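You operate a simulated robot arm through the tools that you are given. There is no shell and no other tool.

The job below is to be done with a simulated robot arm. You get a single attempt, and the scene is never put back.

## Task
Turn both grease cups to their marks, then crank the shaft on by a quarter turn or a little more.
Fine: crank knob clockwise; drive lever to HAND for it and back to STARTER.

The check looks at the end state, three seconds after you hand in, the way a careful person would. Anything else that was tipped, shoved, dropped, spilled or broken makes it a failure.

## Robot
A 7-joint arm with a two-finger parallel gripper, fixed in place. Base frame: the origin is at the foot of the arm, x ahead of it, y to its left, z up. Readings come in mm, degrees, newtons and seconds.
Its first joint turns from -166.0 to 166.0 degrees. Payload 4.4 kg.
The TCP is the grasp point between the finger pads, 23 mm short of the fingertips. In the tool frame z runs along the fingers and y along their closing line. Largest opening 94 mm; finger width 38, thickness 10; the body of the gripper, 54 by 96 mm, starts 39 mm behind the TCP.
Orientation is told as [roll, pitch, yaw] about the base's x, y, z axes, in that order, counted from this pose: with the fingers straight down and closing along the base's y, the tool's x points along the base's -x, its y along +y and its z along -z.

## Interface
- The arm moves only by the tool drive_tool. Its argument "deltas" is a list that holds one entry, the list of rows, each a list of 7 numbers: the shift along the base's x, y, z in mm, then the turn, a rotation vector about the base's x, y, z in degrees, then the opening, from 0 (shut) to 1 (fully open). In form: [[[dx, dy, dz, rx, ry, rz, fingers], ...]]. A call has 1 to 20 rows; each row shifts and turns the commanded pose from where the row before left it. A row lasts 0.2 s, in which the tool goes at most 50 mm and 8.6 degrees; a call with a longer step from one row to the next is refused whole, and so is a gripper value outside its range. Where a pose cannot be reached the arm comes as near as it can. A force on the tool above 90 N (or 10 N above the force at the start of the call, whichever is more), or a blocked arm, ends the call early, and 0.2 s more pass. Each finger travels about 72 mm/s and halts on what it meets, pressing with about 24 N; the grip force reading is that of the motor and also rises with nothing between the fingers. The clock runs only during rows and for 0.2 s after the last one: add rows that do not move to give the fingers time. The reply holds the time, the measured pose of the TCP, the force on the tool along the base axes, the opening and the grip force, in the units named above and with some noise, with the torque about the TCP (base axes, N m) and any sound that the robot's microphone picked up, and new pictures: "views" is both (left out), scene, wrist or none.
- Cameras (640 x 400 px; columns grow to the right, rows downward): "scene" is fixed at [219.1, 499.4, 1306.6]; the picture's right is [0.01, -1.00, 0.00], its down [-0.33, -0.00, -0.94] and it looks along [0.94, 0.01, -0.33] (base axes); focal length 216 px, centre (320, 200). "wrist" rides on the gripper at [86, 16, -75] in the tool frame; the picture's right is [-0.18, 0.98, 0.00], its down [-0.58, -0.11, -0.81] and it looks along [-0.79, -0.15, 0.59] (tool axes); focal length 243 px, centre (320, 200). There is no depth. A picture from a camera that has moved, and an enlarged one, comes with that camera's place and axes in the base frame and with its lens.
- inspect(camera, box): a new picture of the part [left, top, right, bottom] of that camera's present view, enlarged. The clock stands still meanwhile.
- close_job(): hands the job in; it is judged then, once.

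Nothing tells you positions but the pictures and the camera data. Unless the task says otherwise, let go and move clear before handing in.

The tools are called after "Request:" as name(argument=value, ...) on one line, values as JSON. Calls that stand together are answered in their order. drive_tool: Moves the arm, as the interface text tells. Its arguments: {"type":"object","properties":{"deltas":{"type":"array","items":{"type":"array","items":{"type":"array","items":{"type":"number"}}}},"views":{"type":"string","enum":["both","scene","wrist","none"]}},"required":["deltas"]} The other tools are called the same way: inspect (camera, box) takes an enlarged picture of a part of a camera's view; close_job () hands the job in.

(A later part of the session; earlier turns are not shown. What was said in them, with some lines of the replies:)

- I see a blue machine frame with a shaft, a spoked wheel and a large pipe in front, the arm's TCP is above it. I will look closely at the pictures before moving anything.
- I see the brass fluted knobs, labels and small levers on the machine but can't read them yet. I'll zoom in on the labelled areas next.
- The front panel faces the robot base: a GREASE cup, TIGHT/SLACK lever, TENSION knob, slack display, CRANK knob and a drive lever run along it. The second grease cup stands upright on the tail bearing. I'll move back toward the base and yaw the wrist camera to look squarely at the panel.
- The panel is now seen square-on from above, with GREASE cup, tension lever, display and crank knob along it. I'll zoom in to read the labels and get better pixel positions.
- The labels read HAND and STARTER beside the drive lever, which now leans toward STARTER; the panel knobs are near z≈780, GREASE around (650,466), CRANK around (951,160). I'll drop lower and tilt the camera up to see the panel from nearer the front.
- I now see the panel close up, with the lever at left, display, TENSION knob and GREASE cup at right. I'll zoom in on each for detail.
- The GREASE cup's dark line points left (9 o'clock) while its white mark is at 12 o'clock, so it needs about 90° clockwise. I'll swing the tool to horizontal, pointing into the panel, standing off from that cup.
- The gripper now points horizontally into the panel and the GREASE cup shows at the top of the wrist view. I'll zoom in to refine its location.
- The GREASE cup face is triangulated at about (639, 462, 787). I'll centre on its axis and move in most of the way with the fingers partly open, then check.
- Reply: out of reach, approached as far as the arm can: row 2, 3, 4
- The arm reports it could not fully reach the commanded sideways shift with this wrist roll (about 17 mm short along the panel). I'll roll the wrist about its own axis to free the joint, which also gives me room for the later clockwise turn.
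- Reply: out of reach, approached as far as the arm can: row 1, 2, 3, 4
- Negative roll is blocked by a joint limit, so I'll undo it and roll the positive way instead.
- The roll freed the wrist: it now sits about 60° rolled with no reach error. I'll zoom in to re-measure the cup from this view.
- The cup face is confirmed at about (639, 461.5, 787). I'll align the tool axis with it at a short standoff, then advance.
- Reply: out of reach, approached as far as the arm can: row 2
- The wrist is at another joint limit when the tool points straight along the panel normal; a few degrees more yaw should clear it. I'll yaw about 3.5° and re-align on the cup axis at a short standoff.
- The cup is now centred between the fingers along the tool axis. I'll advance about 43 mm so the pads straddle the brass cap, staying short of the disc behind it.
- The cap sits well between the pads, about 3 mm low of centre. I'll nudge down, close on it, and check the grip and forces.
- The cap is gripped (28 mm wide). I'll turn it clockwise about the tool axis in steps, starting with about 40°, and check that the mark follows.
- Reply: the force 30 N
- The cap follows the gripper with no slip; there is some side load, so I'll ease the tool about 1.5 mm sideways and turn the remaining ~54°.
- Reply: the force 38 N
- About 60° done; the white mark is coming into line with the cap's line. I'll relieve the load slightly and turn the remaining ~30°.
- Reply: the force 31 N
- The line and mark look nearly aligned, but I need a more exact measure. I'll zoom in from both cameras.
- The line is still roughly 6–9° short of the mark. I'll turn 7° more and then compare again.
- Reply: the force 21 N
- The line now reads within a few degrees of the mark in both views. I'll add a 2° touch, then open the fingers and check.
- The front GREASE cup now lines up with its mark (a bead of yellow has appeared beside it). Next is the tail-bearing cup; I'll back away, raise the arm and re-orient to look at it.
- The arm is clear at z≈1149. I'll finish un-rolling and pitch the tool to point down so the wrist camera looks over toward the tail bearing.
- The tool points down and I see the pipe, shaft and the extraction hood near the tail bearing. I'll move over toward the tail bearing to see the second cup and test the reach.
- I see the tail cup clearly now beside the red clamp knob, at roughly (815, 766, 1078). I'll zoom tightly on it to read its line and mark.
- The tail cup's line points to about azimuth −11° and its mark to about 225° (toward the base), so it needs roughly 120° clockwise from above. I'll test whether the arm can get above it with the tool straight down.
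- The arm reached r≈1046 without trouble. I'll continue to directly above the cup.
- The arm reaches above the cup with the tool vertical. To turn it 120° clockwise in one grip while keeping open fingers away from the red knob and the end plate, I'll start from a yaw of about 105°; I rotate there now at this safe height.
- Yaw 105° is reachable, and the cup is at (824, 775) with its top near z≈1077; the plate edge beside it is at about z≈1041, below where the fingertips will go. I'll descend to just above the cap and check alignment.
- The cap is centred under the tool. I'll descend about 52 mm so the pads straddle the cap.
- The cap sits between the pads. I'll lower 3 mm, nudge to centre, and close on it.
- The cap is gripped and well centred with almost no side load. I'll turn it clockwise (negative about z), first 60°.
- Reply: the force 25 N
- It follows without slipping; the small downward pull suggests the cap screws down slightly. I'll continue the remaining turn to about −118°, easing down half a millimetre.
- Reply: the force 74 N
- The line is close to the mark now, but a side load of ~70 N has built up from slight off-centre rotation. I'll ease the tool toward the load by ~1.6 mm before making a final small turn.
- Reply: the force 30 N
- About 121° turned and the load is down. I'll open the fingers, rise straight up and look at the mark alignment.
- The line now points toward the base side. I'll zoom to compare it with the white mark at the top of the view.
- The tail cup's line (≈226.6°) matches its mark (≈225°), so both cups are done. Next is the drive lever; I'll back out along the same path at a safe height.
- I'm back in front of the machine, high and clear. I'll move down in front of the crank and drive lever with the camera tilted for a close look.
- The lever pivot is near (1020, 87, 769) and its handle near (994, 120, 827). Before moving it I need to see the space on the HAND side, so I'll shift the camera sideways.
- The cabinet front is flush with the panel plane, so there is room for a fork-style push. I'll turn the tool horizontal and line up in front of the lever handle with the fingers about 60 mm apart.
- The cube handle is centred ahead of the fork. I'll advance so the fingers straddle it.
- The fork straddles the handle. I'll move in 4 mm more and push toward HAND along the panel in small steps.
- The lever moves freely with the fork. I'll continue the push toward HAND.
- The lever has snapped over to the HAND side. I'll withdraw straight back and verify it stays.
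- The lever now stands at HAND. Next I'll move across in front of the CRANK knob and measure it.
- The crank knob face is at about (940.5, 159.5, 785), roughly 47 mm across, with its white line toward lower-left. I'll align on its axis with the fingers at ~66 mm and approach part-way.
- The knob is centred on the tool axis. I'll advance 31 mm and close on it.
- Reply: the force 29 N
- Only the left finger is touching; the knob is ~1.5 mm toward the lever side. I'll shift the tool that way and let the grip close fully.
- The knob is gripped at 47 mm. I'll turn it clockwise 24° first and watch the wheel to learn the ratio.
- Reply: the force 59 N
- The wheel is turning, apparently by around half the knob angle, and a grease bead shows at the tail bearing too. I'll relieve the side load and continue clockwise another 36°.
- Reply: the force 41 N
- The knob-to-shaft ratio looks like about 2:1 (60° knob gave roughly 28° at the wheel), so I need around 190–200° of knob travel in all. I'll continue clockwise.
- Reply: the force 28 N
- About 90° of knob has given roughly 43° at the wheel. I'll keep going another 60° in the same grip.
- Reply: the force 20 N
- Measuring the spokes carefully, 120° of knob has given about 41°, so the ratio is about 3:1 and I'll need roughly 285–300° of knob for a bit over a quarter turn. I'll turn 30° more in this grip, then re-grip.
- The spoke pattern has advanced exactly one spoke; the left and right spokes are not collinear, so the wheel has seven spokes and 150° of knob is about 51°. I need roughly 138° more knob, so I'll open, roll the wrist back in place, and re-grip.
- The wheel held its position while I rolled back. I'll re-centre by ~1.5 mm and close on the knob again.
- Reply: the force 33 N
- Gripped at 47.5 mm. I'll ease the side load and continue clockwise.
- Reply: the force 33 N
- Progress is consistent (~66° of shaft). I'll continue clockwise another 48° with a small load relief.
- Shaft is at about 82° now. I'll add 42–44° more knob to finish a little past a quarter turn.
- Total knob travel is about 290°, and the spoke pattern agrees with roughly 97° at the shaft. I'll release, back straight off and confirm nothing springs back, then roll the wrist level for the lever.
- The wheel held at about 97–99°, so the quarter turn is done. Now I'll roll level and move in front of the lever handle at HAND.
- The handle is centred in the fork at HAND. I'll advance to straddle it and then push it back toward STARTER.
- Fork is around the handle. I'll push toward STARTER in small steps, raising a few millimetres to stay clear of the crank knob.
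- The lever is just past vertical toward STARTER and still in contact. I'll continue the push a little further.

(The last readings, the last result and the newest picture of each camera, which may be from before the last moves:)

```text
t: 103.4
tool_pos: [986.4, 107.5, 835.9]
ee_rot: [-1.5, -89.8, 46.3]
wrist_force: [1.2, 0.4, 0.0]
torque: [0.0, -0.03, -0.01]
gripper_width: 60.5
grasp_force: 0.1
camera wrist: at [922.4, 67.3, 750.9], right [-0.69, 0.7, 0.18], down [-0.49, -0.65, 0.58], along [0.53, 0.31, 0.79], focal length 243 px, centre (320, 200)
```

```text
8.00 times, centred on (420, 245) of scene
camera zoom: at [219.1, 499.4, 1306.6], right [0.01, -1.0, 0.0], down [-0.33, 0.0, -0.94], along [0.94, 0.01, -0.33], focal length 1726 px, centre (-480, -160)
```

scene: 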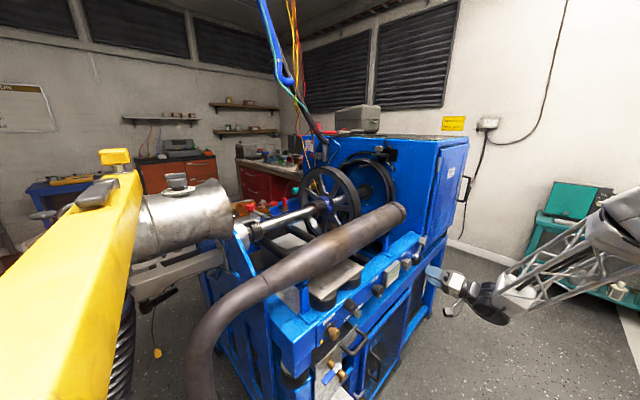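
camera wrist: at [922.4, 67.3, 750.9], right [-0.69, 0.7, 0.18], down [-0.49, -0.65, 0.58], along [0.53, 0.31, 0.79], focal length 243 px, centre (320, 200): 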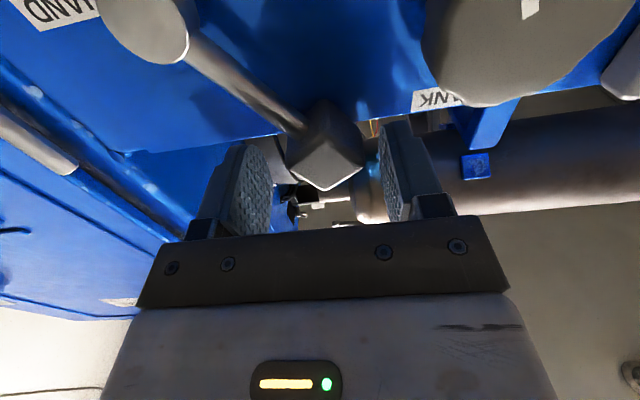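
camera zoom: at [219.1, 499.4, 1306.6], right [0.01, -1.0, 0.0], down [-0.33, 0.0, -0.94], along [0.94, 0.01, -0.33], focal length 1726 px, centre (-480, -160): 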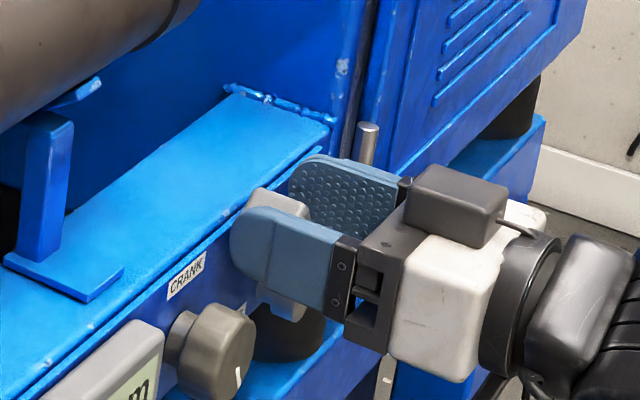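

The lever has snapped over to STARTER. I'll withdraw straight back and then check everything.

Request:
drive_tool(deltas=[[[-7, -7, 0, 0, 0, 0, 0.64], [-14, -14, 0, 0, 0, 0, 0.64], [-18, -18, 0, 0, 0, 0, 0.64], [-18, -18, 0, 0, 0, 0, 0.64], [-20, -20, 0, 0, 0, 0, 0.64], [-20, -20, 0, 0, 0, 0, 0.64], [-20, -20, 0, 0, 0, 0, 0.64], [0, 0, 0, 0, 0, 0, 0.64]]], views="both")

Request:
inspect(camera="scene", box=[380, 220, 460, 270])

Request:
inspect(camera="scene", box=[200, 250, 440, 400])

Request:
inspect(camera="scene", box=[200, 130, 440, 280])

```text
t: 105.2
tool_pos: [869.4, -6.7, 836.2]
ee_rot: [-9.6, -89.8, 54.5]
wrist_force: [-0.3, 0.0, -0.1]
torque: [-0.01, 0.01, 0.01]
gripper_width: 60.2
grasp_force: 0.1
camera wrist: at [805.3, -47.7, 751.0], right [-0.69, 0.7, 0.18], down [-0.49, -0.65, 0.58], along [0.53, 0.31, 0.79], focal length 243 px, centre (320, 200)
```

scene: 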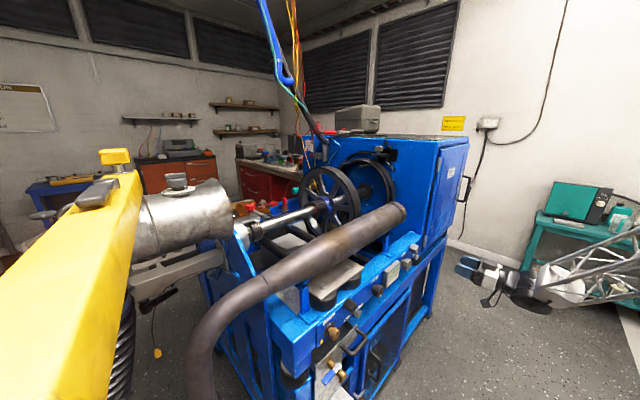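
wrist: 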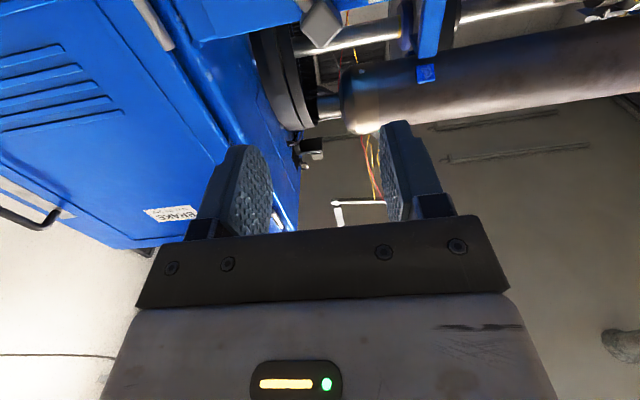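

```text
8.00 times, centred on (420, 245) of scene
camera zoom: at [219.1, 499.4, 1306.6], right [0.01, -1.0, 0.0], down [-0.33, 0.0, -0.94], along [0.94, 0.01, -0.33], focal length 1726 px, centre (-480, -160)
```

zoom: 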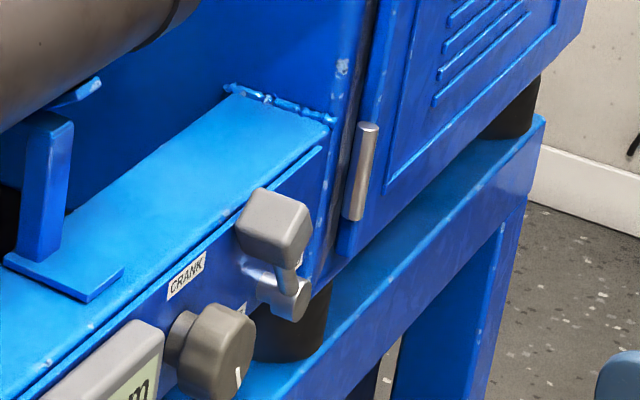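

```text
2.67 times, centred on (320, 325) of scene
camera zoom: at [219.1, 499.4, 1306.6], right [0.01, -1.0, 0.0], down [-0.33, 0.0, -0.94], along [0.94, 0.01, -0.33], focal length 575 px, centre (320, -133)
```

zoom: 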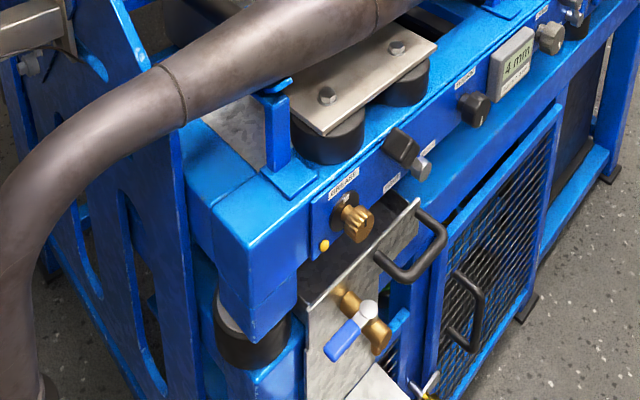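

```text
2.67 times, centred on (320, 205) of scene
camera zoom: at [219.1, 499.4, 1306.6], right [0.01, -1.0, 0.0], down [-0.33, 0.0, -0.94], along [0.94, 0.01, -0.33], focal length 575 px, centre (320, 187)
```

zoom: 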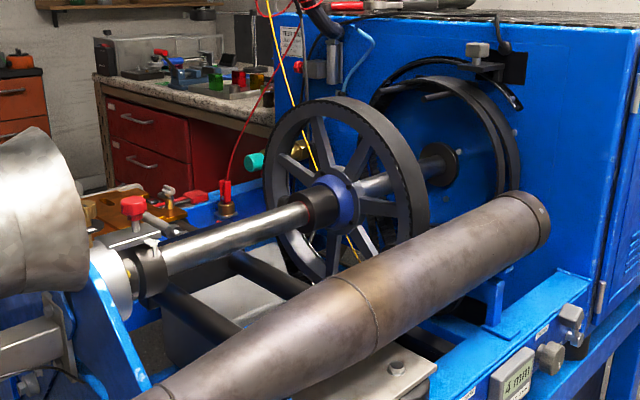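

The lever is back at STARTER and the rest of the machine looks unchanged. I'll double-check the wheel angle and both cups once more.

Request:
inspect(camera="scene", box=[290, 150, 370, 240])

Request:
inspect(camera="scene", box=[290, 160, 370, 210])

Request:
inspect(camera="scene", box=[220, 200, 284, 240])

Request:
inspect(camera="scene", box=[316, 315, 348, 340])

```text
4.44 times, centred on (330, 195) of scene
camera zoom: at [219.1, 499.4, 1306.6], right [0.01, -1.0, 0.0], down [-0.33, 0.0, -0.94], along [0.94, 0.01, -0.33], focal length 959 px, centre (276, 222)
```

zoom: 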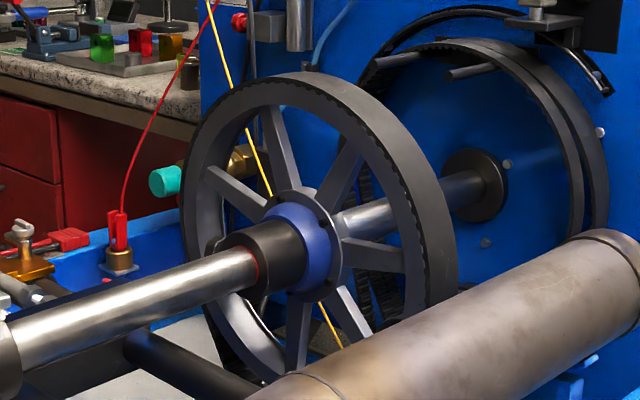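

```text
8.00 times, centred on (330, 185) of scene
camera zoom: at [219.1, 499.4, 1306.6], right [0.01, -1.0, 0.0], down [-0.33, 0.0, -0.94], along [0.94, 0.01, -0.33], focal length 1726 px, centre (240, 320)
```

zoom: 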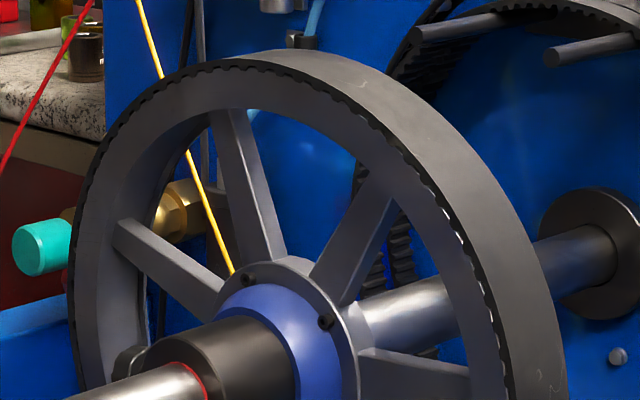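

```text
10.00 times, centred on (252, 220) of scene
camera zoom: at [219.1, 499.4, 1306.6], right [0.01, -1.0, 0.0], down [-0.33, 0.0, -0.94], along [0.94, 0.01, -0.33], focal length 2157 px, centre (1000, 0)
```

zoom: 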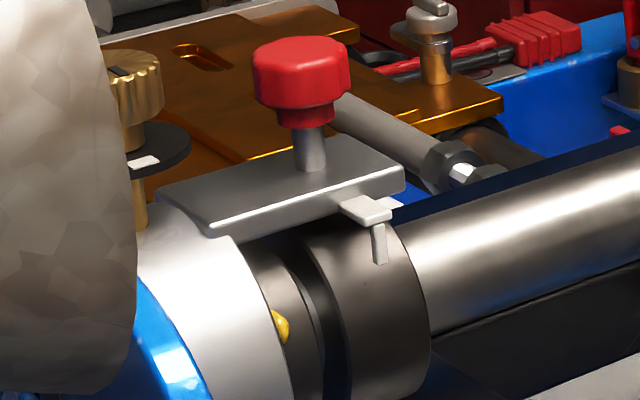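

```text
16.00 times, centred on (332, 328) of scene
camera zoom: at [219.1, 499.4, 1306.6], right [0.01, -1.0, 0.0], down [-0.33, 0.0, -0.94], along [0.94, 0.01, -0.33], focal length 3452 px, centre (128, -1840)
```

zoom: 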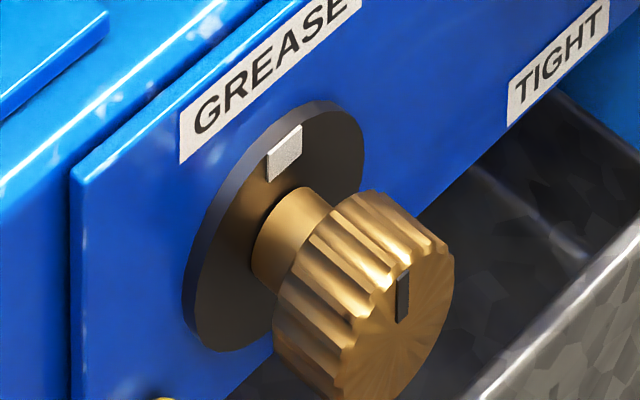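

Counting the spokes confirms seven, so the shaft has advanced about 97–99°; both cups sit on their marks and the lever is at STARTER. I'll retreat further from the machine before handing in.

Request:
drive_tool(deltas=[[[-18, -18, 10, 0, 0, 0, 0.64], [-18, -18, 20, 0, 0, 0, 0.64], [-18, -18, 30, 0, 0, 0, 0.64], [-18, -18, 30, 0, 0, 0, 0.64], [-10, -10, 30, 0, 0, 0, 0.64], [0, 0, 0, 0, 0, 0, 0.64], [0, 0, 0, 0, 0, 0, 0.64]]], views="both")

Request:
inspect(camera="scene", box=[300, 220, 460, 360])

```text
t: 106.8
tool_pos: [785.3, -90.5, 957.0]
ee_rot: [-5.1, -89.8, 50.1]
wrist_force: [0.3, -0.1, -0.2]
torque: [0.01, 0.04, 0.0]
gripper_width: 60.2
grasp_force: 0.1
camera wrist: at [721.9, -131.5, 871.2], right [-0.69, 0.7, 0.18], down [-0.49, -0.65, 0.58], along [0.53, 0.31, 0.79], focal length 243 px, centre (320, 200)
```

scene: 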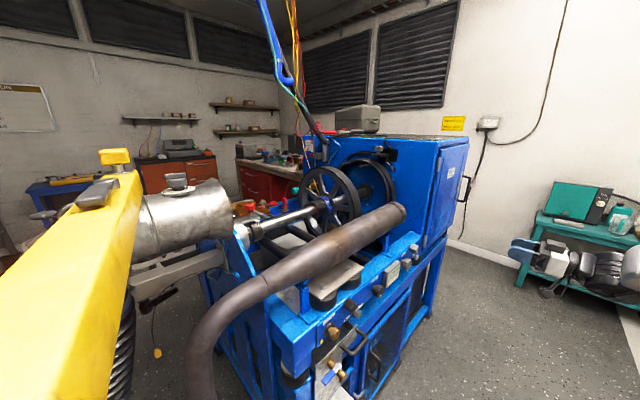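
wrist: 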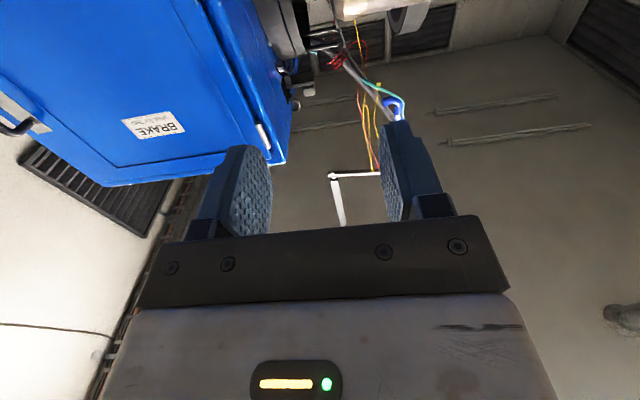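

```text
2.86 times, centred on (380, 290) of scene
camera zoom: at [219.1, 499.4, 1306.6], right [0.01, -1.0, 0.0], down [-0.33, 0.0, -0.94], along [0.94, 0.01, -0.33], focal length 616 px, centre (149, -57)
```

zoom: 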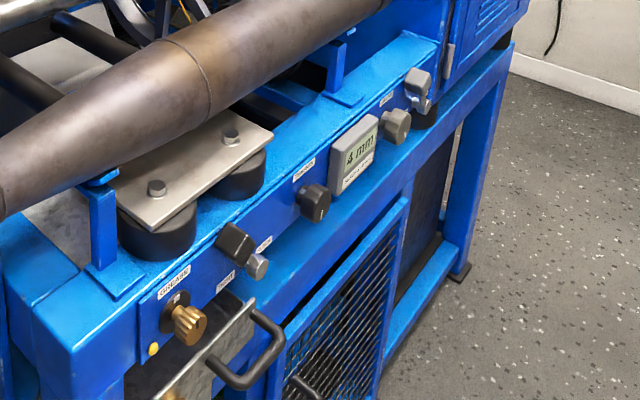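

Both grease cups are on their marks and the shaft is about 97–99° on from where it started. The drive lever is back at STARTER, nothing else appears disturbed, and the arm is clear. I'm handing the job in.

Request:
close_job()

```text
The job is handed in.
```

I turned both grease cups to their marks and cranked the shaft on by about 97–99°, then handed the job in. I don't have the check's result.

- **Grease cups:** The front cup took about 92° clockwise and the tail-bearing cup about 121° clockwise. Both lines sit within about 2° of their white marks. A bead of yellow grease showed beside the front cup and at the tail bearing.
- **Crank:** I set the drive lever to HAND and turned the crank knob clockwise by about 290° in two grips, at roughly 3:1 to the shaft. I worked out the shaft angle from the positions of the wheel's seven spokes. It stayed put when I let go of the knob.
- **Drive lever:** It is back at STARTER, in the same position as at the start.
- **Rest of the machine:** In the final pictures the rest of the machine looks unchanged. The slack display still reads 4 mm, and the arm is clear.
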